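You operate a simulated robot arm through the tools that you are given. There is no shell and no other tool. Be economical: measure what you need, move in short steps, check, and stop when the job is done.

Carry out the task below with a simulated two-armed robot. There is one attempt and no reset: what you move stays moved.

TASK
Pack the small white box and the hair tonic in the clear tub.
Fine: the floss goes in the box, lid shut; screw the grey bottle's cap on.

It is judged by the outcome, as a careful person would: the job done as asked, and still so three seconds after it is handed in. It fails if anything else is knocked over, pushed out of place, dropped, spilled or broken. Lids that push on must go on centred and level and be pressed home; caps that screw on are set level and turned clockwise until they are tight.

THE ROBOT
Two 7-joint arms with two-finger parallel grippers on one trunk, on a base that drives. Base frame: it is fixed to the floor where the robot stands at the start and does not move with it; the origin is under the middle of the robot, x ahead of it, y to its left, z up. Readings come in cm, rad, newtons and seconds.
The left shoulder is at the start at [7, 13.4, 122.6], the right one opposite. With the tool pointing down near the work surface each hand reaches from about 20 to 66 cm from the robot's upright axis, wherever it stands, measured 20 degrees to its own side. Places, roughly: small white box inside [40, 0, 100]; small white box lid [40, 10, 100]; clear tub inside [50, 20, 100]. Payload 1.57 kg a hand.
The tool frame of a hand sits at the grasp point between the pads (the TCP): z along the fingers, y along the line on which they close. The tips reach 3 cm beyond it. Largest opening 8 cm; finger width 1.7, thickness 1.2; the body of the gripper, 4 by 8.2 cm, starts 8 cm behind the TCP.
Orientation is that of the tool frame in the base frame, as a unit quaternion [x, y, z, w]. With the fingers straight down and closing along the base's y, the tool's x points along the base's -x, its y along +y and its z along -z.

THE INTERFACE
- The arms move only by the tool step_arm. It takes "left_rows", "right_rows" or both (then of equal length, played together; a hand with none holds still); each is a list of rows, each a list of 7 numbers: the shift along the tool's x, y, z in units of 40 mm (1.0 is 40 mm), then the turn, a rotation vector about the tool's x, y, z in units of 6 degrees (1.0 is 6 degrees), then the opening, from 0 (shut) to 1 (fully open). In form: [[x, y, z, ax, ay, az, fingers], ...]. A call has 1 to 12 rows; each row shifts and turns the commanded pose from where the row before left it, along the tool's axes as they then stand. A call with a number of a shift or a turn outside -1 to 1 is refused whole. Each row takes 0.2 s and may step no farther than 5 cm and 0.15 rad from the row before; otherwise, or with a gripper value out of range, the whole call is refused. Where a pose cannot be reached the arm comes as near as it can. A force on the tool above 90 N (or 10 N above the force at the start of the call, whichever is more), or a blocked arm, ends the call early, and 0.2 s more pass. The fingers move at their own pace (about 15.3 cm/s each) and stop on an object; they squeeze with about 43 N. The grip force told is the motor's: it shows also when the fingers shut on nothing. Time passes only in rows, and 0.2 s behind the last, so rows that do not move let the fingers close. It gives the time, the measured TCP pose, the force on the tool (base axes), the opening and the grip force at its end, in the units of the frame above (readings bear some noise), and new pictures: "show" is both (left out), scene, wrist or none (wrist: the cameras of the hands that moved).
- Cameras (640 x 400 px; columns grow to the right, rows downward): "scene" is now at [13.54, 1.56, 145.3]; the picture's right is [0.14, -0.99, 0.00], its down [-0.59, -0.09, -0.80] and it looks along [0.79, 0.12, -0.60] (base axes); focal length 263 px, centre (320, 200). "left" rides on the left gripper at [7.2, 0.7, -12.2] in its tool frame; the picture's right is [-0.09, 1.00, 0.00], its down [-0.84, -0.08, -0.54] and it looks along [-0.54, -0.05, 0.84] (tool axes); focal length 238 px, centre (320, 200). "right" rides on the right gripper at [7.2, -0.7, -12.2] in its tool frame; the picture's right is [0.09, 1.00, 0.00], its down [-0.84, 0.08, -0.54] and it looks along [-0.54, 0.05, 0.84] (tool axes); focal length 238 px, centre (320, 200). There is no depth. A picture from a camera that has moved, and an enlarged one, comes with that camera's place and axes in the base frame and with its lens.
- slide_trunk(by): slides the trunk up (or, below 0, down) by that many cm; the arms and the scene camera ride with it, the base frame stays. It gives what a move gives, with no picture.
- base_move(legs): drives the robot by 1 to 6 legs, each [ahead, left, turn to the left] in cm, cm and rad, along the robot's own axes; the way and the turn of a leg run together, so that a leg with both is an arc; at most 150 cm and 3.142 rad a leg. The arms and the cameras ride along, it lands a little off, and it stops where it bumps. It gives what a move gives, and a new picture of the scene camera.
- pan_tilt(pan, tilt): turns the head with the scene camera to pan (to the left, within 1.501 rad either way) and tilt (down, from -0.506 to 1.204), counted from straight ahead of the robot. It gives what a move gives, and a new picture of the scene camera.
- zoom(camera, box): a new picture of the part [left, top, right, bottom] of that camera's present view, enlarged. It takes no simulated time.
- sign_off(): hands the job in; it is judged then, once.

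Go step by step. Nothing tells you exact positions but the pictures and the camera data: compare them with the known pose of the tool, close in by small moves and look again before you grip or let go. The budget is 120 turns and 260 pictures, counting those below and the enlarged ones. Unless the task says otherwise, let go and move clear before handing in, and close with one line.

The tools are called after "Call:" as name(argument=value, ...) on one line, values as JSON. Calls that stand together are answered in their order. step_arm: Moves the arms, as the interface text tells. Its arguments: {"type":"object","properties":{"left_rows":{"type":"array"},"right_rows":{"type":"array"},"show":{"type":"string","enum":["both","scene","wrist","none"]}},"required":[]} The other tools are called the same way: slide_trunk (by) slides the trunk up or down; base_move (legs) drives the base; pan_tilt (pan, tilt) turns the head that bears the scene camera; zoom (camera, box) takes an enlarged picture of a part of a camera's view; sign_off () hands the job in.

At the start:

```text
clock: 0.0
left_eef_pos: [45.66, 27.52, 123.1]
left_ee_rot: [-0.001, 1.0, 0.0, 0.0]
left_contact_force: [0.4, -0.1, -0.2]
left_grip_width: 8.0
left_finger_force: 0.1
right_eef_pos: [38.45, -6.46, 129.29]
right_ee_rot: [0.0, 1.0, 0.0, 0.0]
right_contact_force: [-1.1, 1.0, 0.2]
right_grip_width: 8.01
right_finger_force: 0.2
trunk travel left (down, up): [-80.0, 14.0]
robot x, y, heading: [-0.11, 0.11, -0.001]
head pan, tilt: [0.145, 0.641]
```

scene: 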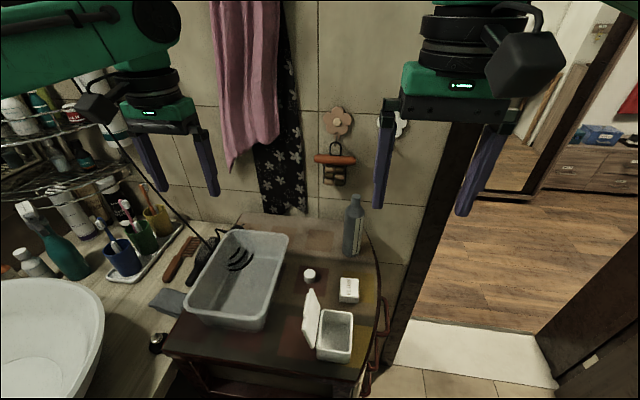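
right: 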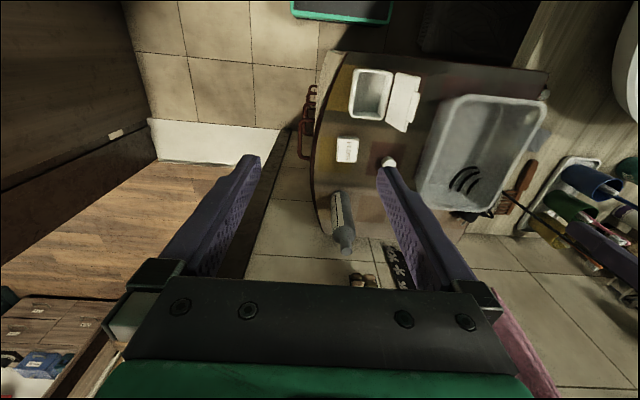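
left: 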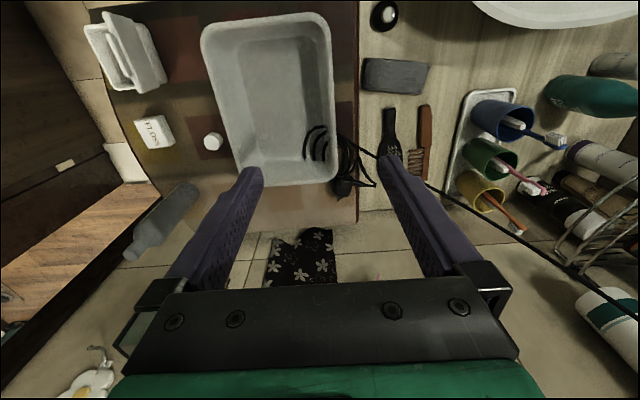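

I see the clear tub, the small white box with hinged lid open, floss, a white cap, and a grey bottle behind. I'll zoom in to measure.

Call:
zoom(camera="scene", box=[260, 180, 420, 380])

Call:
zoom(camera="right", box=[300, 40, 460, 260])

Call:
zoom(camera="left", box=[60, 0, 360, 280])

```text
2.00 times, centred on (340, 280) of scene
camera zoom: at [13.54, 1.56, 145.3], right [0.14, -0.99, 0.0], down [-0.59, -0.09, -0.8], along [0.79, 0.12, -0.6], focal length 526 px, centre (280, 40)
```

zoom: 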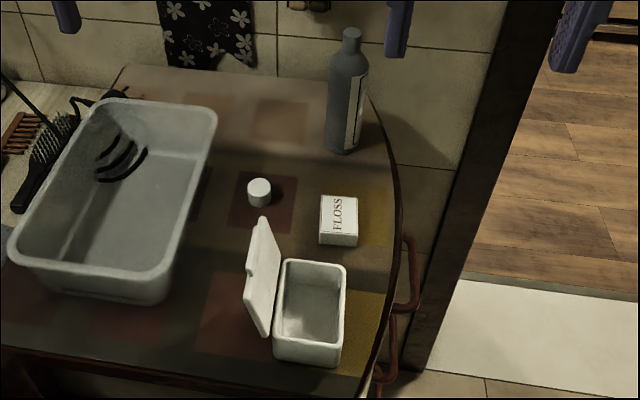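

```text
1.82 times, centred on (380, 150) of right
camera zoom: at [31.26, -7.15, 141.42], right [-0.09, 1.0, 0.0], down [0.84, 0.08, 0.54], along [0.54, 0.05, -0.84], focal length 433 px, centre (211, 291)
```

zoom: 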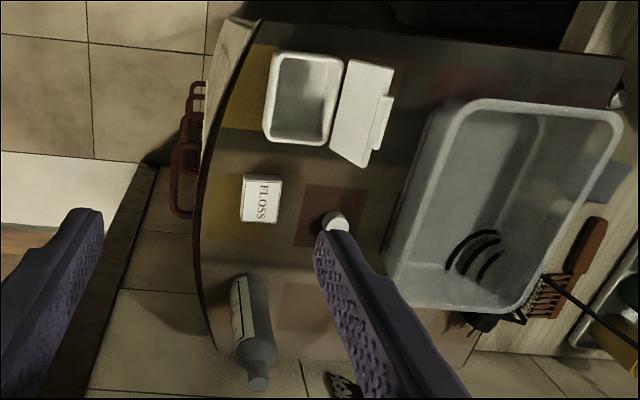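

```text
1.43 times, centred on (210, 140) of left
camera zoom: at [38.38, 28.24, 135.28], right [0.09, 1.0, 0.0], down [0.84, -0.08, 0.54], along [0.54, -0.05, -0.84], focal length 340 px, centre (477, 286)
```

zoom: 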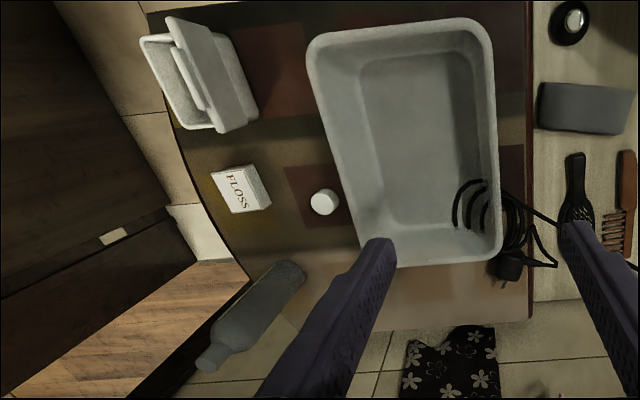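

Estimates: floss ~(47.7, 0.5), 4.8×3.9×2.1 cm; box centre ~(37, 2) with rim z≈99; cap ~(50, 9.5); bottle ~(60, 0.6); tub ~x 36–55, y 15–29. I'll begin by bringing the right hand above the floss.

Call:
step_arm(right_rows=[[-0.385, 0.288, 0.8, 0, 0, 0, 1], [-0.385, 0.288, 0.8, 0, 0, 0, 1], [-0.385, 0.288, 0.8, 0, 0, 0, 1], [-0.385, 0.288, 0.8, 0, 0, 0, 1], [-0.385, 0.288, 0.6, 0, 0, 0, 1], [-0.385, 0.288, 0.4, 0, 0, 0, 1]], show="none")

Call:
step_arm(right_rows=[[0, 0, 0, 0, 0, -1, 1], [0, 0, 0, 0, 0, -1, 1], [0, 0, 0, 0, 0, -1, 1], [0, 0, 0, 0, 0, -1, 1], [0, 0, 0, 0, 0, -1, 1], [0, 0, 0, 0, 0, -1, 1], [0, 0, 0, 0, 0, -1, 1], [0, 0, 0, 0, 0, -1, 1], [0, 0, 0, 0, 0, -1, 1], [0, 0, 0, 0, 0, -1, 1], [0, 0, 0, 0, 0, -1, 1], [0, 0, 0, 0, 0, -1, 1]], show="none")

Call:
step_arm(right_rows=[[0, 0, 0, 0, 0, -1, 1], [0, 0, 0, 0, 0, -1, 1], [0, 0, 0, 0, 0, -1, 1]])

```text
clock: 1.4
left_eef_pos: [45.71, 27.68, 123.06]
left_ee_rot: [0.0, 1.0, 0.0, -0.001]
left_contact_force: [-0.2, 0.6, -0.5]
left_grip_width: 7.99
left_finger_force: 0.0
right_eef_pos: [47.68, 0.58, 112.35]
right_ee_rot: [-0.001, 1.0, 0.0, -0.001]
right_contact_force: [0.7, -0.5, 0.4]
right_grip_width: 8.0
right_finger_force: 0.0
trunk travel left (down, up): [-80.0, 14.0]
robot x, y, heading: [0.18, -0.22, 0.002]
head pan, tilt: [0.145, 0.641]
```

```text
clock: 4.0
left_eef_pos: [45.54, 27.61, 123.22]
left_ee_rot: [0.0, 1.0, 0.0, 0.0]
left_contact_force: [-1.2, -0.3, 0.9]
left_grip_width: 8.01
left_finger_force: 0.3
right_eef_pos: [47.66, 0.48, 112.61]
right_ee_rot: [-0.588, 0.809, 0.0, 0.0]
right_contact_force: [0.5, -0.1, 0.4]
right_grip_width: 8.02
right_finger_force: 0.0
trunk travel left (down, up): [-80.0, 14.0]
robot x, y, heading: [-0.19, 0.14, -0.002]
head pan, tilt: [0.145, 0.641]
```

```text
clock: 4.8
left_eef_pos: [45.66, 27.56, 123.15]
left_ee_rot: [0.001, 1.0, 0.001, 0.0]
left_contact_force: [0.5, -0.3, 0.4]
left_grip_width: 8.01
left_finger_force: 0.0
right_eef_pos: [47.81, 0.55, 112.47]
right_ee_rot: [0.708, -0.707, -0.001, 0.0]
right_contact_force: [-0.4, 0.0, 0.1]
right_grip_width: 7.99
right_finger_force: 0.0
trunk travel left (down, up): [-80.0, 14.0]
robot x, y, heading: [-0.16, -0.03, 0.002]
head pan, tilt: [0.145, 0.641]
camera scene: at [13.55, 1.56, 145.3], right [0.14, -0.99, 0.0], down [-0.59, -0.09, -0.8], along [0.79, 0.12, -0.6], focal length 263 px, centre (320, 200)
camera right: at [48.39, -6.77, 124.62], right [-1.0, -0.09, 0.0], down [-0.08, 0.84, 0.54], along [-0.05, 0.54, -0.84], focal length 238 px, centre (320, 200)
```

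scene: 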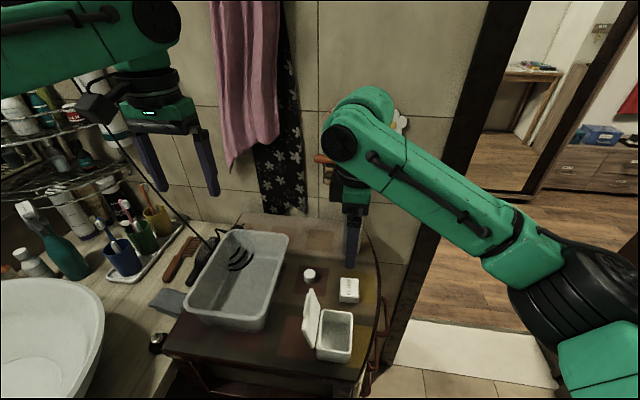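
right: 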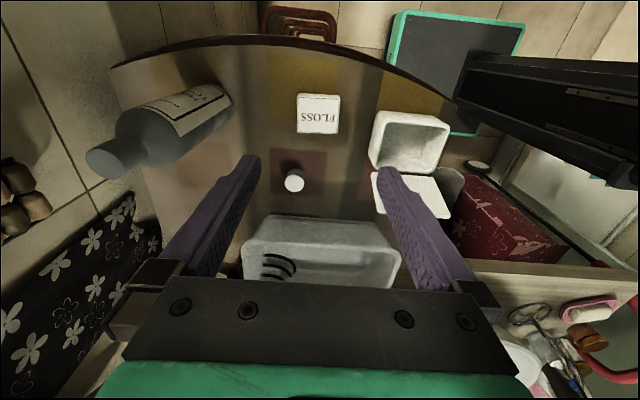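

Floss seen at around (48, 0). I'll descend partway and check the alignment.

Call:
step_arm(right_rows=[[0.1, 0, 0.9, 0, 0, 0, 1], [0, 0, 0.9, 0, 0, 0, 1], [0, 0, 0.6, 0, 0, 0, 1], [0, 0, 0, 0, 0, 0, 1]])

Call:
zoom(camera="scene", box=[260, 180, 420, 380])

```text
clock: 5.8
left_eef_pos: [45.67, 27.7, 123.12]
left_ee_rot: [0.0, 1.0, 0.0, -0.001]
left_contact_force: [-0.1, -0.5, -1.1]
left_grip_width: 8.02
left_finger_force: 0.1
right_eef_pos: [47.78, 0.3, 102.71]
right_ee_rot: [0.708, -0.707, 0.0, 0.0]
right_contact_force: [-0.4, 0.1, 0.7]
right_grip_width: 8.0
right_finger_force: 0.1
trunk travel left (down, up): [-80.0, 14.0]
robot x, y, heading: [0.04, -0.1, 0.005]
head pan, tilt: [0.145, 0.641]
camera scene: at [13.54, 1.55, 145.3], right [0.14, -0.99, 0.0], down [-0.59, -0.09, -0.8], along [0.79, 0.12, -0.6], focal length 263 px, centre (320, 200)
camera right: at [48.44, -7.02, 114.88], right [-1.0, -0.09, 0.0], down [-0.08, 0.84, 0.54], along [-0.05, 0.54, -0.84], focal length 238 px, centre (320, 200)
```

scene: 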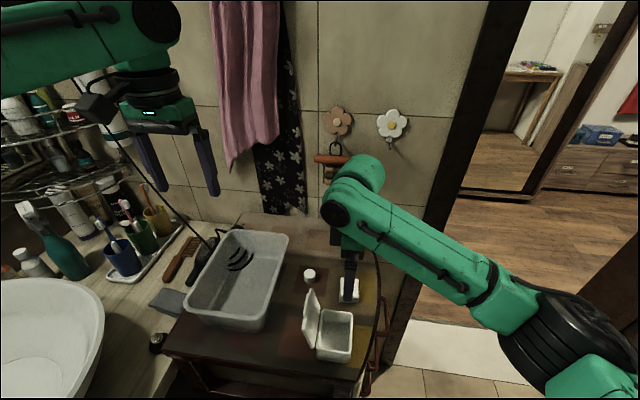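
right: 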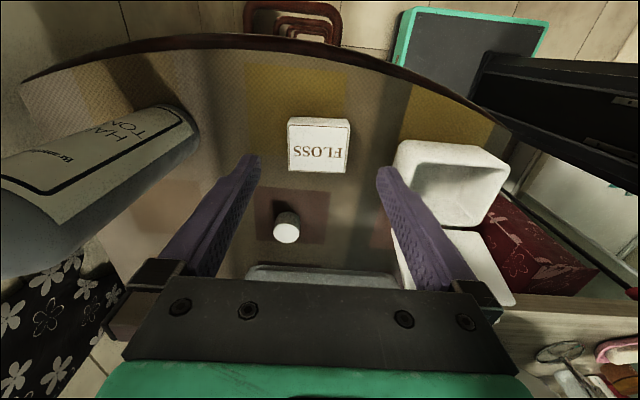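

```text
2.00 times, centred on (340, 280) of scene
camera zoom: at [13.54, 1.55, 145.3], right [0.14, -0.99, 0.0], down [-0.59, -0.09, -0.8], along [0.79, 0.12, -0.6], focal length 526 px, centre (280, 40)
```

zoom: 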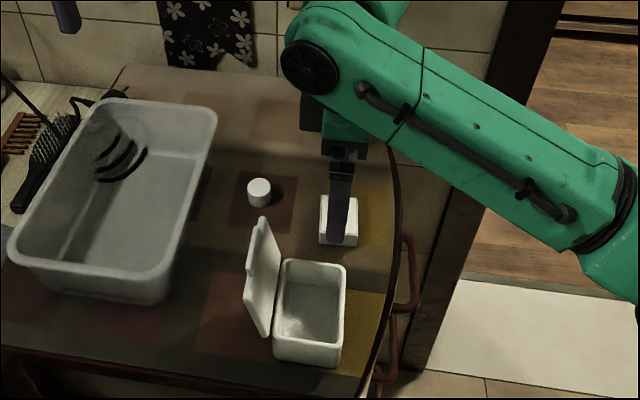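

Fingers straddle the floss nicely. Lower and grip shallowly.

Call:
step_arm(right_rows=[[0.07, 0, 0.5, 0, 0, 0, 1], [0, 0, 0.45, 0, 0, 0, 1], [0, 0, 0, 0, 0, 0, 0.3], [0, 0, 0, 0, 0, 0, 0.3], [0, 0, 0, 0, 0, 0, 0.3]])

```text
clock: 7.0
left_eef_pos: [45.67, 27.66, 123.18]
left_ee_rot: [0.0, 1.0, 0.0, 0.0]
left_contact_force: [0.0, -1.1, -1.3]
left_grip_width: 8.0
left_finger_force: 0.1
right_eef_pos: [47.68, -0.09, 98.93]
right_ee_rot: [0.707, -0.707, 0.0, 0.001]
right_contact_force: [0.4, 0.1, 0.7]
right_grip_width: 4.66
right_finger_force: 42.4
trunk travel left (down, up): [-80.0, 14.0]
robot x, y, heading: [-0.05, 0.06, 0.001]
head pan, tilt: [0.145, 0.641]
camera scene: at [13.53, 1.57, 145.3], right [0.14, -0.99, 0.0], down [-0.59, -0.09, -0.8], along [0.79, 0.12, -0.6], focal length 263 px, centre (320, 200)
camera right: at [48.4, -7.41, 111.21], right [-1.0, -0.09, 0.0], down [-0.08, 0.84, 0.54], along [-0.05, 0.54, -0.84], focal length 238 px, centre (320, 200)
```

scene: 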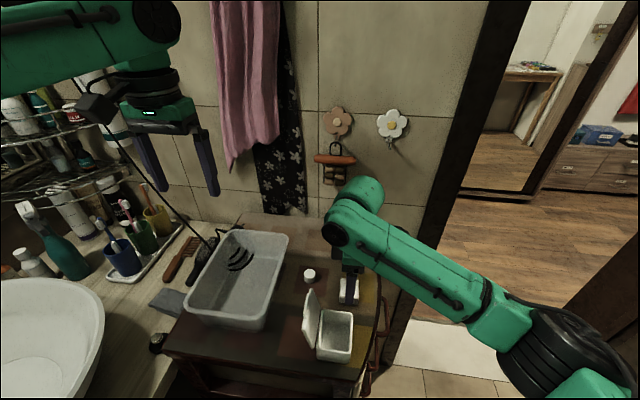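
right: 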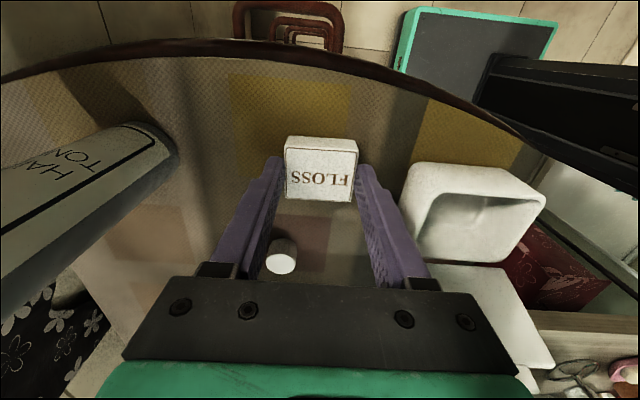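

Gripped. Lift and carry over the box.

Call:
step_arm(right_rows=[[0, 0, -0.9, 0, 0, 0, 0.3], [0, 0, -0.9, 0, 0, 0, 0.3], [-0.1, 0.65, 0, 0, 0, 0, 0.3], [-0.1, 0.65, 0, 0, 0, 0, 0.3], [-0.15, 0.65, 0, 0, 0, 0, 0.3], [-0.1, 0.65, 0, 0, 0, 0, 0.3], [0, 0, 0, 0, 0, 0, 0.3]])

Call:
zoom(camera="scene", box=[260, 230, 400, 380])

```text
clock: 8.6
left_eef_pos: [45.62, 27.63, 123.11]
left_ee_rot: [0.0, 1.0, 0.0, 0.001]
left_contact_force: [0.4, -0.1, 0.6]
left_grip_width: 8.01
left_finger_force: 0.1
right_eef_pos: [37.21, 1.63, 106.17]
right_ee_rot: [0.708, -0.707, -0.001, 0.0]
right_contact_force: [-0.7, 0.0, -0.2]
right_grip_width: 2.43
right_finger_force: 0.0
trunk travel left (down, up): [-80.0, 14.0]
robot x, y, heading: [0.02, 0.27, 0.001]
head pan, tilt: [0.145, 0.641]
camera scene: at [13.57, 1.55, 145.3], right [0.14, -0.99, 0.0], down [-0.59, -0.09, -0.8], along [0.79, 0.12, -0.6], focal length 263 px, centre (320, 200)
camera right: at [37.86, -5.68, 118.33], right [-1.0, -0.09, 0.0], down [-0.08, 0.84, 0.54], along [-0.05, 0.54, -0.84], focal length 238 px, centre (320, 200)
```

scene: 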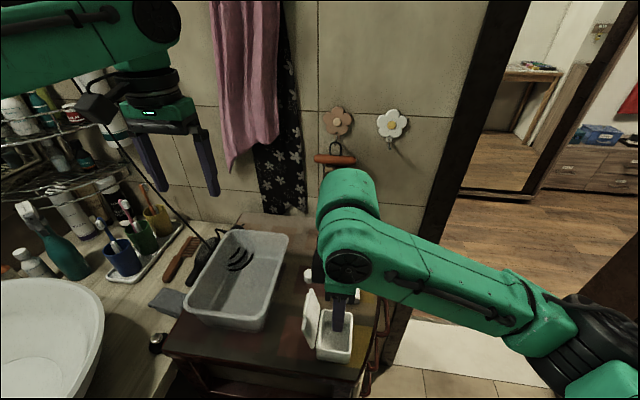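
right: 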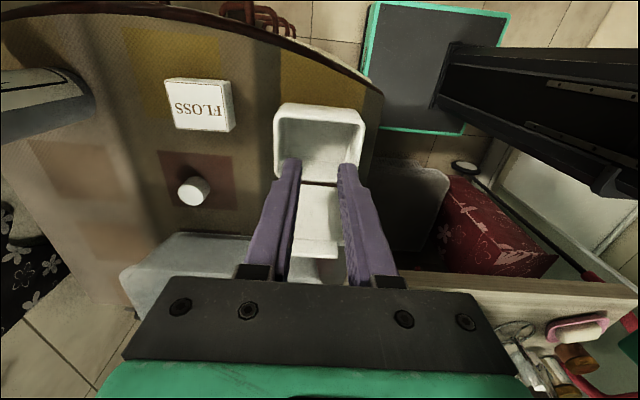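

```text
2.67 times, centred on (330, 305) of scene
camera zoom: at [13.57, 1.55, 145.3], right [0.14, -0.99, 0.0], down [-0.59, -0.09, -0.8], along [0.79, 0.12, -0.6], focal length 701 px, centre (293, -80)
```

zoom: 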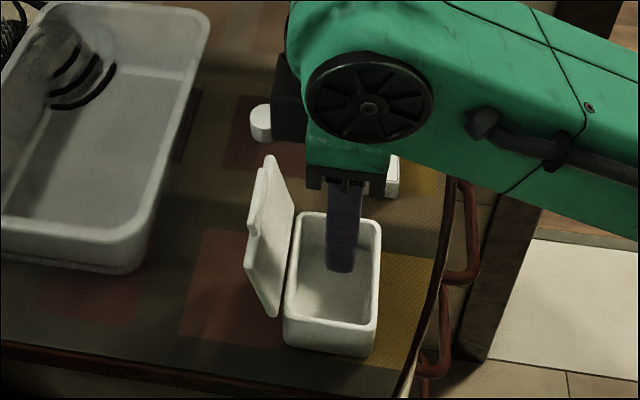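

The floss slipped out (grip too shallow) and is still on the table in its place. I go back and grip deeper, fully shut command.

Call:
step_arm(right_rows=[[0.11, -0.655, 0, 0, 0, 0, 1], [0.11, -0.655, 0, 0, 0, 0, 1], [0.11, -0.655, 0, 0, 0, 0, 1], [0.11, -0.655, 0, 0, 0, 0, 1], [0, 0, 0.7, 0, 0, 0, 1], [0, 0, 0.7, 0, 0, 0, 1], [0, 0, 0.3, 0, 0, 0, 1], [0, 0, 0.26, 0, 0, 0, 1], [0, 0, 0, 0, 0, 0, 0], [0, 0, 0, 0, 0, 0, 0], [0, 0, 0, 0, 0, 0, 0]], show="wrist")

```text
clock: 11.0
left_eef_pos: [45.61, 27.54, 123.23]
left_ee_rot: [0.0, 1.0, 0.0, 0.0]
left_contact_force: [-0.1, 0.2, 0.0]
left_grip_width: 8.0
left_finger_force: 0.2
right_eef_pos: [47.73, -0.06, 98.33]
right_ee_rot: [-0.707, 0.707, 0.0, 0.0]
right_contact_force: [0.1, -0.1, 0.4]
right_grip_width: 4.66
right_finger_force: 42.6
trunk travel left (down, up): [-80.0, 14.0]
robot x, y, heading: [0.02, 0.11, -0.001]
head pan, tilt: [0.145, 0.641]
camera right: at [48.43, -7.36, 110.55], right [-1.0, -0.09, 0.0], down [-0.08, 0.84, 0.54], along [-0.05, 0.54, -0.84], focal length 238 px, centre (320, 200)
```

right: 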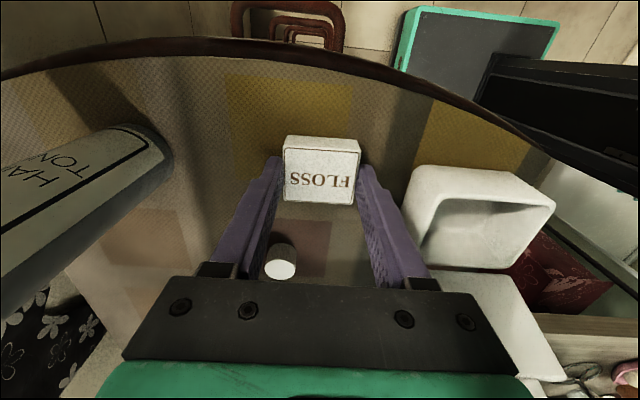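

Call:
step_arm(right_rows=[[0, 0, -0.4, 0, 0, 0, 0], [0, 0, -0.5, 0, 0, 0, 0], [0, 0, -0.8, 0, 0, 0, 0], [0, 0, -0.25, 0, 0, 0, 0]], show="wrist")

```text
clock: 12.0
left_eef_pos: [45.66, 27.64, 123.27]
left_ee_rot: [0.0, 1.0, 0.0, 0.0]
left_contact_force: [0.4, -0.8, 0.4]
left_grip_width: 7.98
left_finger_force: 0.1
right_eef_pos: [47.89, -0.15, 106.16]
right_ee_rot: [-0.707, 0.707, 0.0, 0.0]
right_contact_force: [0.4, 1.2, -0.1]
right_grip_width: 4.68
right_finger_force: 43.1
trunk travel left (down, up): [-80.0, 14.0]
robot x, y, heading: [-0.25, 0.14, 0.002]
head pan, tilt: [0.145, 0.641]
camera right: at [48.53, -7.41, 118.37], right [-1.0, -0.09, 0.0], down [-0.08, 0.84, 0.54], along [-0.05, 0.54, -0.84], focal length 238 px, centre (320, 200)
```

right: 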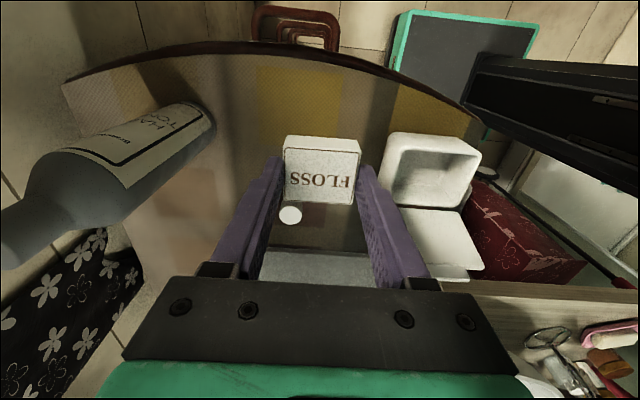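

Held now. Carry over the box by the measured relative offset and check.

Call:
step_arm(right_rows=[[-0.11, 0.66, 0, 0, 0, 0, 0], [-0.11, 0.66, 0, 0, 0, 0, 0], [-0.11, 0.66, 0, 0, 0, 0, 0], [-0.11, 0.66, 0, 0, 0, 0, 0], [0, 0, 0.4, 0, 0, 0, 0], [0, 0, 0, 0, 0, 0, 0]], show="wrist")

Call:
zoom(camera="scene", box=[280, 270, 380, 370])

```text
clock: 13.4
left_eef_pos: [45.75, 27.51, 123.12]
left_ee_rot: [0.0, 1.0, 0.0, 0.0]
left_contact_force: [-0.2, 0.7, -0.1]
left_grip_width: 8.03
left_finger_force: 0.0
right_eef_pos: [37.19, 1.55, 104.61]
right_ee_rot: [0.707, -0.707, 0.0, 0.0]
right_contact_force: [0.6, 0.0, 0.2]
right_grip_width: 4.66
right_finger_force: 43.3
trunk travel left (down, up): [-80.0, 14.0]
robot x, y, heading: [-0.32, -0.06, -0.002]
head pan, tilt: [0.145, 0.641]
camera right: at [37.82, -5.63, 116.79], right [-1.0, -0.09, 0.0], down [-0.08, 0.84, 0.54], along [-0.05, 0.54, -0.84], focal length 238 px, centre (320, 200)
```

right: 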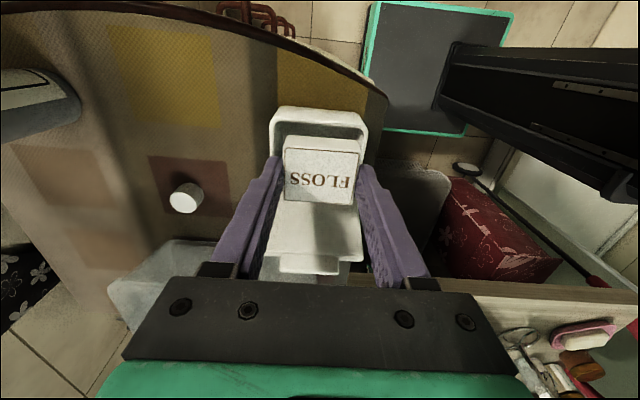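

```text
4.00 times, centred on (330, 320) of scene
camera zoom: at [13.58, 1.57, 145.3], right [0.14, -0.99, 0.0], down [-0.59, -0.09, -0.8], along [0.79, 0.12, -0.6], focal length 1052 px, centre (280, -280)
```

zoom: 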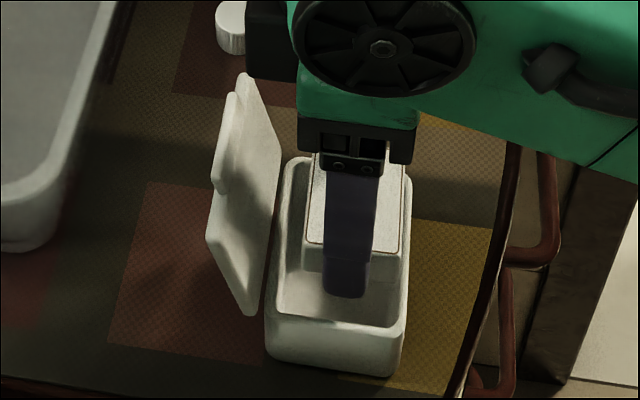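

Floss is above the box; nudge +y slightly, lower to the rim, and release.

Call:
step_arm(right_rows=[[-0.075, 0, 0.3, 0, 0, 0, 0], [0, 0, 0.2, 0, 0, 0, 0], [0, 0, 0, 0, 0, 0, 0]], show="wrist")

Call:
zoom(camera="scene", box=[280, 270, 380, 370])

```text
clock: 14.2
left_eef_pos: [45.75, 27.58, 123.26]
left_ee_rot: [0.0, 1.0, 0.0, 0.0]
left_contact_force: [0.1, 0.3, 1.0]
left_grip_width: 8.01
left_finger_force: 0.0
right_eef_pos: [37.13, 2.06, 102.64]
right_ee_rot: [0.707, -0.707, 0.0, 0.0]
right_contact_force: [-0.3, 0.5, -0.2]
right_grip_width: 4.66
right_finger_force: 42.7
trunk travel left (down, up): [-80.0, 14.0]
robot x, y, heading: [-0.28, 0.29, 0.002]
head pan, tilt: [0.145, 0.641]
camera right: at [37.86, -5.31, 114.76], right [-1.0, -0.09, 0.0], down [-0.08, 0.84, 0.54], along [-0.05, 0.54, -0.84], focal length 238 px, centre (320, 200)
```

right: 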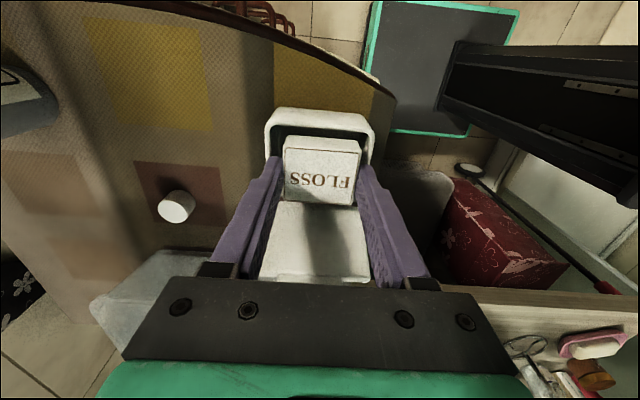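

```text
4.00 times, centred on (330, 320) of scene
camera zoom: at [13.52, 1.56, 145.3], right [0.14, -0.99, 0.0], down [-0.59, -0.09, -0.8], along [0.79, 0.12, -0.6], focal length 1052 px, centre (280, -280)
```

zoom: 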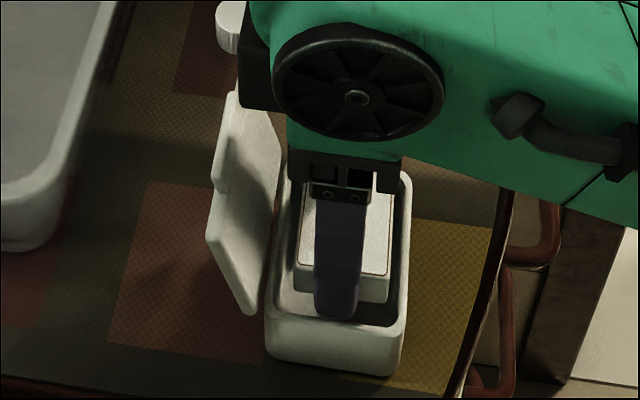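

Call:
step_arm(right_rows=[[0, 0, 0, 0, 0, 0, 0.75], [0, 0, 0, 0, 0, 0, 0.75], [0, 0, -0.7, 0, 0, 0, 0.75], [0, 0, -1, 0, 0, 0, 0.75], [0, 0, -1, 0, 0, 0, 0.75]], show="wrist")

Call:
zoom(camera="scene", box=[280, 270, 380, 370])

```text
clock: 15.4
left_eef_pos: [45.62, 27.55, 123.21]
left_ee_rot: [0.0, 1.0, 0.0, 0.0]
left_contact_force: [1.1, 0.0, 0.6]
left_grip_width: 8.0
left_finger_force: 0.1
right_eef_pos: [37.01, 2.09, 113.58]
right_ee_rot: [0.708, -0.707, 0.001, 0.0]
right_contact_force: [0.4, -0.3, 0.4]
right_grip_width: 6.0
right_finger_force: 0.1
trunk travel left (down, up): [-80.0, 14.0]
robot x, y, heading: [-0.11, 0.43, -0.005]
head pan, tilt: [0.145, 0.641]
camera right: at [37.74, -5.26, 125.74], right [-1.0, -0.09, 0.0], down [-0.08, 0.84, 0.54], along [-0.05, 0.54, -0.84], focal length 238 px, centre (320, 200)
```

right: 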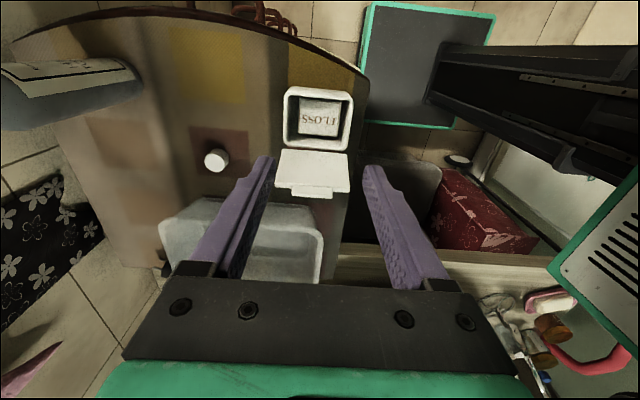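

```text
4.00 times, centred on (330, 320) of scene
camera zoom: at [13.47, 1.58, 145.3], right [0.14, -0.99, 0.0], down [-0.59, -0.09, -0.8], along [0.79, 0.12, -0.6], focal length 1052 px, centre (280, -280)
```

zoom: 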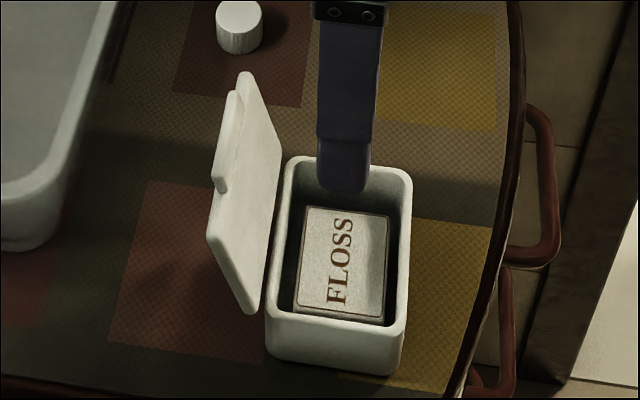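

Floss lies flat in the box. Now close the hinged lid: shut fingers, go to its outer (+y) side.

Call:
step_arm(right_rows=[[-0.7, 0, 0, 0, 0, 0, 0], [-0.7, -0.1, 0, 0, 0, 0, 0], [-0.65, 0, 0, 0, 0, 0, 0], [0, 0, 0.8, 0, 0, 0, 0], [0, 0, 0.8, 0, 0, 0, 0], [0, 0, 0.5, 0, 0, 0, 0], [0, 0, 0, 0, 0, 0, 0]], show="wrist")

Call:
zoom(camera="scene", box=[260, 250, 380, 370])

```text
clock: 17.0
left_eef_pos: [45.69, 27.57, 123.12]
left_ee_rot: [0.0, 1.0, 0.0, 0.0]
left_contact_force: [-0.6, 0.1, 0.3]
left_grip_width: 7.98
left_finger_force: 0.0
right_eef_pos: [37.31, 10.22, 104.86]
right_ee_rot: [-0.707, 0.707, 0.0, 0.001]
right_contact_force: [-0.2, 0.2, 0.2]
right_grip_width: 0.0
right_finger_force: 21.1
trunk travel left (down, up): [-80.0, 14.0]
robot x, y, heading: [0.03, -0.04, 0.004]
head pan, tilt: [0.145, 0.641]
camera right: at [38.13, 2.94, 117.03], right [-1.0, -0.09, 0.0], down [-0.08, 0.84, 0.54], along [-0.05, 0.54, -0.84], focal length 238 px, centre (320, 200)
```

right: 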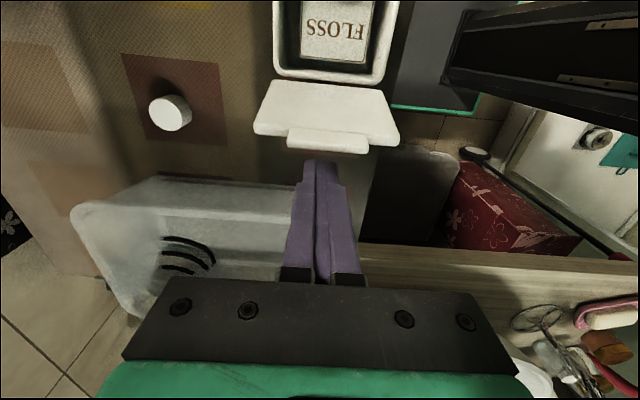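

```text
3.33 times, centred on (320, 310) of scene
camera zoom: at [13.55, 1.56, 145.3], right [0.14, -0.99, 0.0], down [-0.59, -0.09, -0.8], along [0.79, 0.12, -0.6], focal length 876 px, centre (320, -167)
```

zoom: 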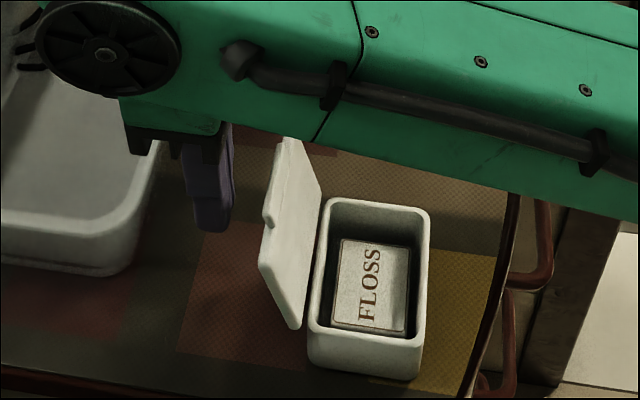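

Push the lid toward −y in small steps.

Call:
step_arm(right_rows=[[0.3, 0, 0, 0, 0, 0, 0], [0.25, 0, 0, 0, 0, 0, 0], [0.25, 0, 0, 0, 0, 0, 0], [0.25, 0, 0, 0, 0, 0, 0], [0.25, 0, 0, 0, 0, 0, 0], [0.25, 0, 0, 0, 0, 0, 0]], show="wrist")

Call:
zoom(camera="scene", box=[260, 250, 380, 370])

```text
clock: 18.4
left_eef_pos: [45.62, 27.65, 123.19]
left_ee_rot: [0.0, 1.0, 0.0, 0.0]
left_contact_force: [-0.5, 0.5, -0.2]
left_grip_width: 7.97
left_finger_force: 0.1
right_eef_pos: [37.56, 3.8, 104.99]
right_ee_rot: [-0.707, 0.707, 0.0, 0.0]
right_contact_force: [-0.3, -0.2, 0.2]
right_grip_width: 0.02
right_finger_force: 21.3
trunk travel left (down, up): [-80.0, 14.0]
robot x, y, heading: [-0.16, 0.04, -0.001]
head pan, tilt: [0.145, 0.641]
camera right: at [38.25, -3.4, 117.16], right [-1.0, -0.09, 0.0], down [-0.08, 0.84, 0.54], along [-0.05, 0.54, -0.84], focal length 238 px, centre (320, 200)
```

right: 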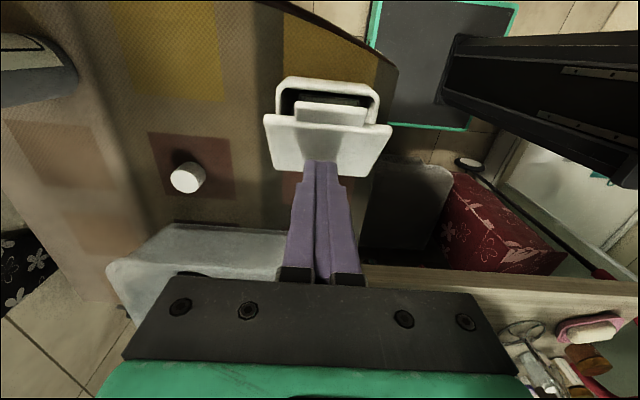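

```text
3.33 times, centred on (320, 310) of scene
camera zoom: at [13.54, 1.51, 145.3], right [0.14, -0.99, 0.0], down [-0.59, -0.09, -0.8], along [0.79, 0.12, -0.6], focal length 876 px, centre (320, -167)
```

zoom: 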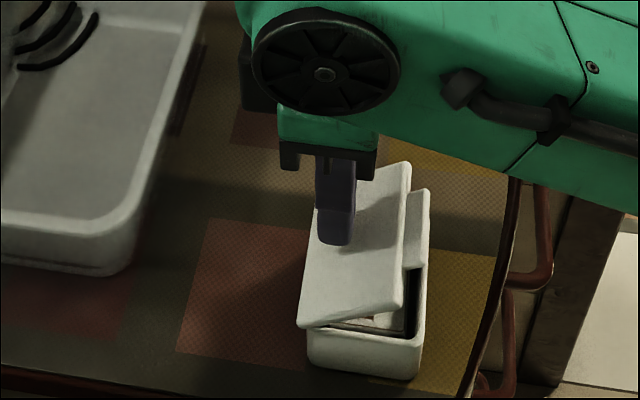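

Hinge works. Continue across and then press down.

Call:
step_arm(right_rows=[[0.25, 0, 0, 0, 0, 0, 0], [0.25, 0, 0, 0, 0, 0, 0], [0.25, 0, 0, 0, 0, 0, 0], [0, 0, 0.2, 0, 0, 0, 0], [0, 0, 0.2, 0, 0, 0, 0], [0, 0, 0.15, 0, 0, 0, 0], [0, 0, 0, 0, 0, 0, 0]], show="wrist")

Call:
zoom(camera="scene", box=[260, 250, 380, 370])

```text
clock: 20.0
left_eef_pos: [45.7, 27.6, 123.23]
left_ee_rot: [0.0, 1.0, 0.0, 0.0]
left_contact_force: [-0.3, 0.4, 0.2]
left_grip_width: 8.02
left_finger_force: 0.1
right_eef_pos: [37.52, 0.84, 102.9]
right_ee_rot: [0.707, -0.707, 0.0, 0.0]
right_contact_force: [0.2, -0.8, 2.0]
right_grip_width: 0.0
right_finger_force: 21.2
trunk travel left (down, up): [-80.0, 14.0]
robot x, y, heading: [-0.08, 0.29, 0.0]
head pan, tilt: [0.145, 0.641]
camera right: at [38.23, -6.35, 114.94], right [-1.0, -0.09, 0.0], down [-0.08, 0.84, 0.54], along [-0.05, 0.54, -0.84], focal length 238 px, centre (320, 200)
```

right: 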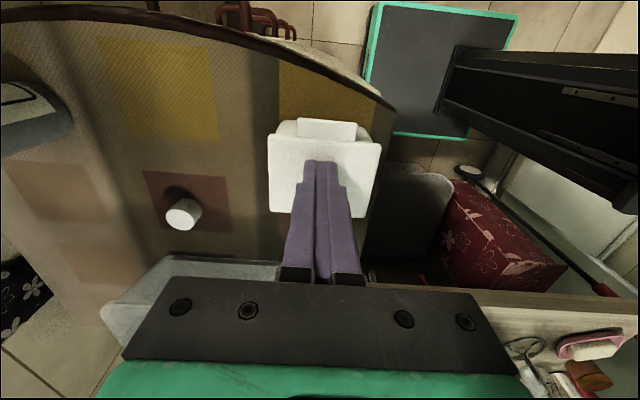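

```text
3.33 times, centred on (320, 310) of scene
camera zoom: at [13.51, 1.55, 145.31], right [0.14, -0.99, 0.0], down [-0.59, -0.09, -0.8], along [0.79, 0.12, -0.6], focal length 876 px, centre (320, -167)
```

zoom: 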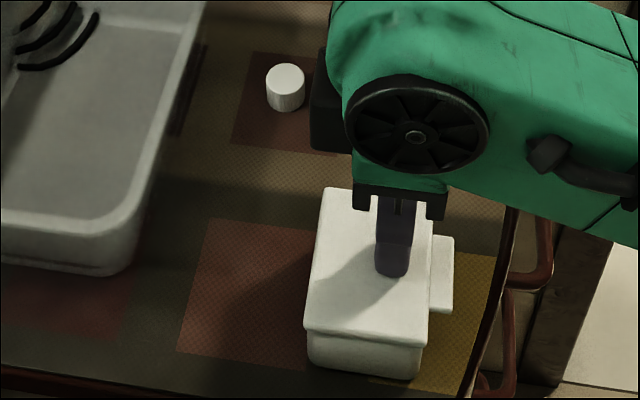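

Lid nearly down; press it home gently.

Call:
step_arm(right_rows=[[0, 0, 0.08, 0, 0, 0, 0], [0, 0, 0.08, 0, 0, 0, 0], [0, 0, 0, 0, 0, 0, 0]], show="none")

Call:
zoom(camera="scene", box=[260, 250, 380, 370])

```text
clock: 20.8
left_eef_pos: [45.21, 27.48, 123.4]
left_ee_rot: [-0.001, 1.0, 0.0, 0.002]
left_contact_force: [0.3, 0.2, -0.1]
left_grip_width: 7.99
left_finger_force: 0.0
right_eef_pos: [37.53, 0.88, 102.64]
right_ee_rot: [-0.707, 0.707, -0.002, 0.006]
right_contact_force: [7.2, -2.2, 47.9]
right_grip_width: 0.01
right_finger_force: 21.4
trunk travel left (down, up): [-80.0, 14.0]
robot x, y, heading: [-0.05, -0.2, 0.001]
head pan, tilt: [0.145, 0.641]
```

```text
3.33 times, centred on (320, 310) of scene
camera zoom: at [13.09, 1.48, 145.41], right [0.14, -0.99, 0.0], down [-0.59, -0.09, -0.8], along [0.8, 0.12, -0.59], focal length 876 px, centre (320, -167)
```

zoom: 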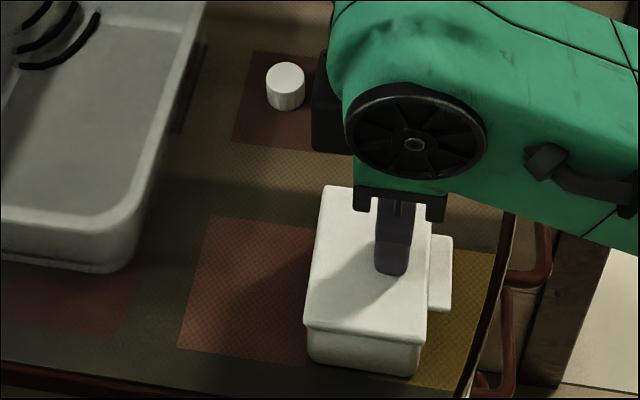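

Solid stop at 48 N: lid is home. Raise and inspect.

Call:
step_arm(right_rows=[[0, 0, -0.3, 0, 0, 0, 0], [0, 0, -1, 0, 0, 0, 0], [0, 0, -1, 0, 0, 0, 1], [0, 0, 0, 0, 0, 0, 1]], show="wrist")

Call:
zoom(camera="scene", box=[280, 270, 380, 370])

```text
clock: 21.8
left_eef_pos: [45.7, 27.65, 123.23]
left_ee_rot: [0.0, 1.0, 0.0, 0.0]
left_contact_force: [0.2, -0.4, -0.2]
left_grip_width: 7.98
left_finger_force: 0.1
right_eef_pos: [37.75, 0.91, 111.35]
right_ee_rot: [0.708, -0.707, 0.0, 0.0]
right_contact_force: [-0.2, 0.3, -0.2]
right_grip_width: 8.03
right_finger_force: 0.0
trunk travel left (down, up): [-80.0, 14.0]
robot x, y, heading: [0.19, 0.07, -0.002]
head pan, tilt: [0.145, 0.641]
camera right: at [38.37, -6.38, 123.45], right [-1.0, -0.09, 0.0], down [-0.08, 0.84, 0.54], along [-0.05, 0.54, -0.84], focal length 238 px, centre (320, 200)
```

right: 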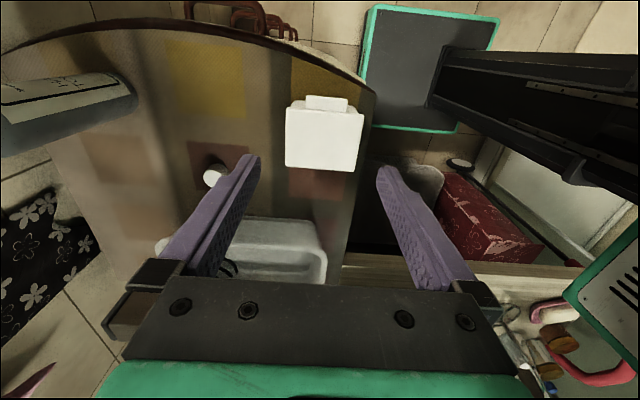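

```text
4.00 times, centred on (330, 320) of scene
camera zoom: at [13.64, 1.58, 145.28], right [0.14, -0.99, 0.0], down [-0.59, -0.09, -0.8], along [0.79, 0.12, -0.6], focal length 1052 px, centre (280, -280)
```

zoom: 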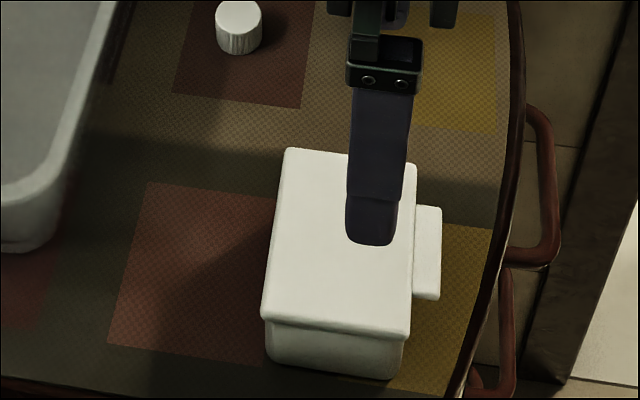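

Call:
zoom(camera="right", box=[260, 80, 390, 190])

```text
3.64 times, centred on (325, 135) of right
camera zoom: at [38.37, -6.38, 123.45], right [-1.0, -0.09, 0.0], down [-0.08, 0.84, 0.54], along [-0.05, 0.54, -0.84], focal length 867 px, centre (302, 436)
```

zoom: 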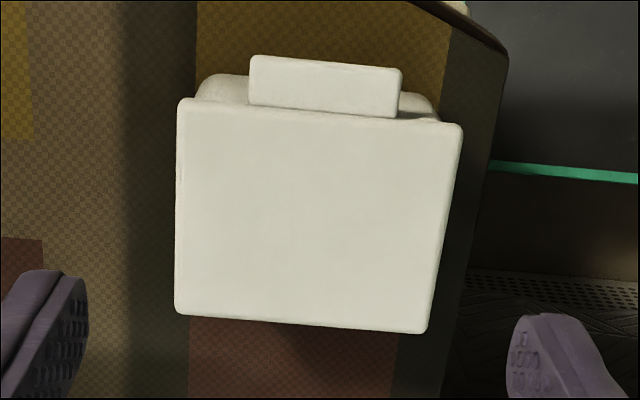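

Lid shut and level. I'll grip the box along x (7.5 cm lid, 8 cm opening), descending to just above the lid to check alignment first.

Call:
step_arm(right_rows=[[-0.25, 0.07, 0.8, 0, 0, 0, 1], [0, 0, 0.7, 0, 0, 0, 1], [0, 0, 0.3, 0, 0, 0, 1], [0, 0, 0, 0, 0, 0, 1]], show="wrist")

Call:
zoom(camera="right", box=[230, 80, 410, 200])

Call:
zoom(camera="scene", box=[280, 270, 380, 370])

```text
clock: 22.8
left_eef_pos: [45.58, 27.62, 123.19]
left_ee_rot: [0.0, 1.0, 0.0, 0.0]
left_contact_force: [-0.6, 0.8, -0.3]
left_grip_width: 7.99
left_finger_force: 0.1
right_eef_pos: [37.34, 2.05, 104.19]
right_ee_rot: [-0.707, 0.707, 0.0, 0.0]
right_contact_force: [-0.8, 0.1, -0.2]
right_grip_width: 8.02
right_finger_force: 0.1
trunk travel left (down, up): [-80.0, 14.0]
robot x, y, heading: [-0.07, 0.22, 0.002]
head pan, tilt: [0.145, 0.641]
camera right: at [37.92, -5.24, 116.31], right [-1.0, -0.09, 0.0], down [-0.08, 0.84, 0.54], along [-0.05, 0.54, -0.84], focal length 238 px, centre (320, 200)
```

right: 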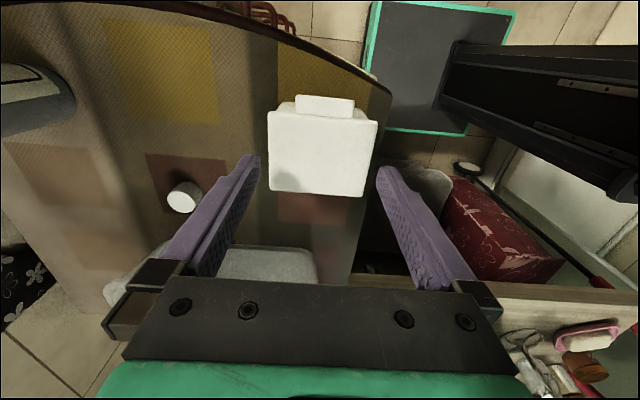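

```text
3.33 times, centred on (320, 140) of right
camera zoom: at [37.92, -5.24, 116.31], right [-1.0, -0.09, 0.0], down [-0.08, 0.84, 0.54], along [-0.05, 0.54, -0.84], focal length 794 px, centre (320, 400)
```

zoom: 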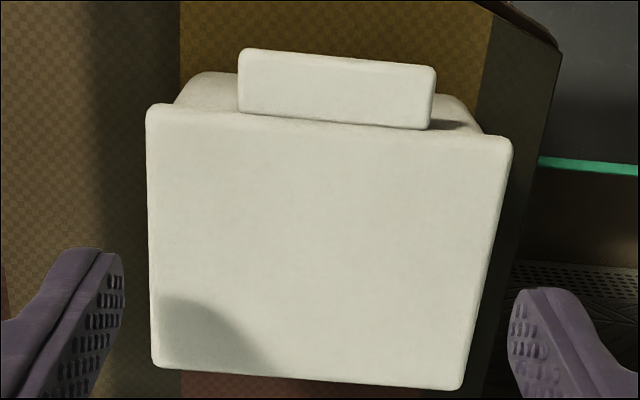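

```text
4.00 times, centred on (330, 320) of scene
camera zoom: at [13.53, 1.6, 145.3], right [0.14, -0.99, 0.0], down [-0.59, -0.09, -0.8], along [0.79, 0.12, -0.6], focal length 1052 px, centre (280, -280)
```

zoom: 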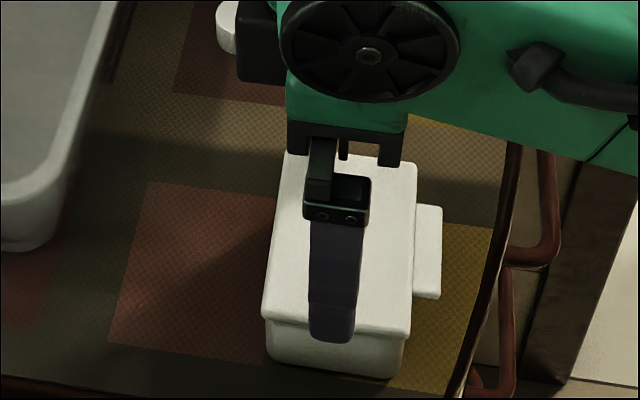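

Fingers are symmetric about the lid with ~0.25 cm clearance each. Descend and grip.

Call:
step_arm(right_rows=[[0, 0, 0.4, 0, 0, 0, 1], [0, 0, 0.4, 0, 0, 0, 1], [0, 0, 0.4, 0, 0, 0, 1], [0, 0, 0.15, 0, 0, 0, 1], [0, 0, 0, 0, 0, 0, 0.7], [0, 0, 0, 0, 0, 0, 0.5], [0, 0, 0, 0, 0, 0, 0]], show="wrist")

Call:
zoom(camera="scene", box=[280, 270, 380, 370])

```text
clock: 24.4
left_eef_pos: [45.64, 27.59, 123.15]
left_ee_rot: [0.0, 1.0, 0.0, 0.0]
left_contact_force: [-0.1, -0.5, -0.2]
left_grip_width: 8.02
left_finger_force: 0.0
right_eef_pos: [37.37, 2.0, 98.75]
right_ee_rot: [0.707, -0.707, 0.0, 0.0]
right_contact_force: [2.3, 0.0, 4.8]
right_grip_width: 7.58
right_finger_force: 43.0
trunk travel left (down, up): [-80.0, 14.0]
robot x, y, heading: [-0.04, 0.02, -0.001]
head pan, tilt: [0.145, 0.641]
camera right: at [38.01, -5.33, 110.85], right [-1.0, -0.09, 0.0], down [-0.08, 0.84, 0.54], along [-0.05, 0.54, -0.84], focal length 238 px, centre (320, 200)
```

right: 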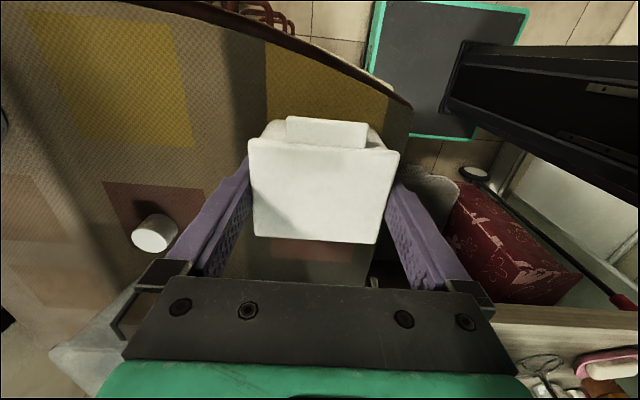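

```text
4.00 times, centred on (330, 320) of scene
camera zoom: at [13.51, 1.56, 145.31], right [0.14, -0.99, 0.0], down [-0.59, -0.09, -0.8], along [0.79, 0.12, -0.6], focal length 1052 px, centre (280, -280)
```

zoom: 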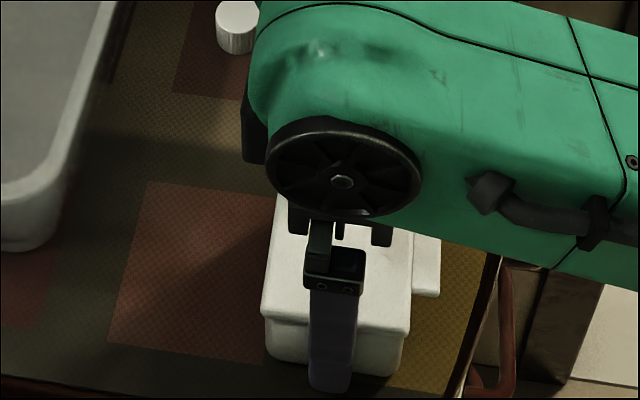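

Gripped at 7.58 cm. Lift slightly and check whether the body comes along with the lid closed.

Call:
step_arm(right_rows=[[0, 0, -0.2, 0, 0, 0, 0], [0, 0, -0.15, 0, 0, 0, 0], [0, 0, 0, 0, 0, 0, 0]], show="wrist")

Call:
zoom(camera="scene", box=[280, 270, 380, 370])

Call:
zoom(camera="right", box=[230, 80, 410, 260])

```text
clock: 25.2
left_eef_pos: [45.66, 27.57, 123.23]
left_ee_rot: [0.0, 1.0, -0.001, 0.0]
left_contact_force: [-0.1, -0.1, -0.6]
left_grip_width: 8.0
left_finger_force: 0.2
right_eef_pos: [37.36, 1.95, 100.08]
right_ee_rot: [0.707, -0.707, 0.0, 0.0]
right_contact_force: [-0.2, -0.3, -0.7]
right_grip_width: 7.57
right_finger_force: 43.5
trunk travel left (down, up): [-80.0, 14.0]
robot x, y, heading: [0.2, 0.01, -0.0]
head pan, tilt: [0.145, 0.641]
camera right: at [38.03, -5.33, 112.24], right [-1.0, -0.09, 0.0], down [-0.08, 0.84, 0.54], along [-0.05, 0.54, -0.84], focal length 238 px, centre (320, 200)
```

right: 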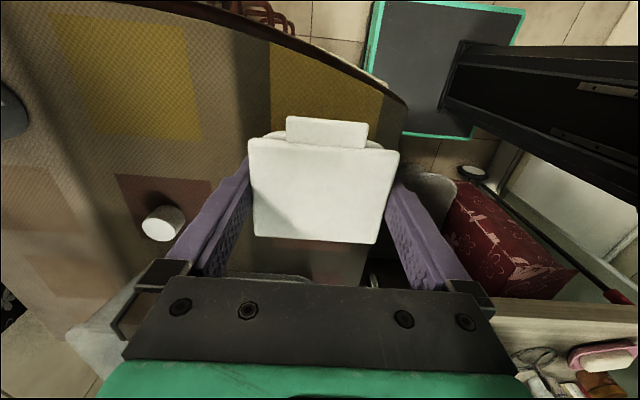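

```text
4.00 times, centred on (330, 320) of scene
camera zoom: at [13.55, 1.56, 145.3], right [0.14, -0.99, 0.0], down [-0.59, -0.09, -0.8], along [0.79, 0.12, -0.6], focal length 1052 px, centre (280, -280)
```

zoom: 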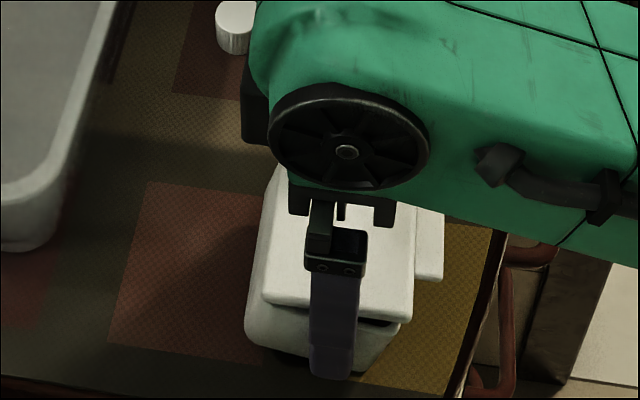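

```text
2.22 times, centred on (320, 170) of right
camera zoom: at [38.03, -5.33, 112.24], right [-1.0, -0.09, 0.0], down [-0.08, 0.84, 0.54], along [-0.05, 0.54, -0.84], focal length 530 px, centre (320, 267)
```

zoom: 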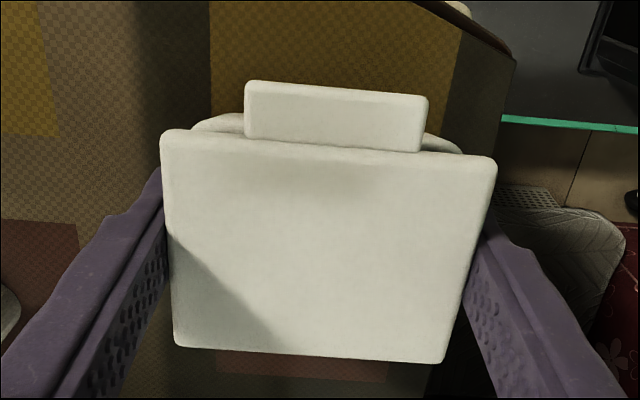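

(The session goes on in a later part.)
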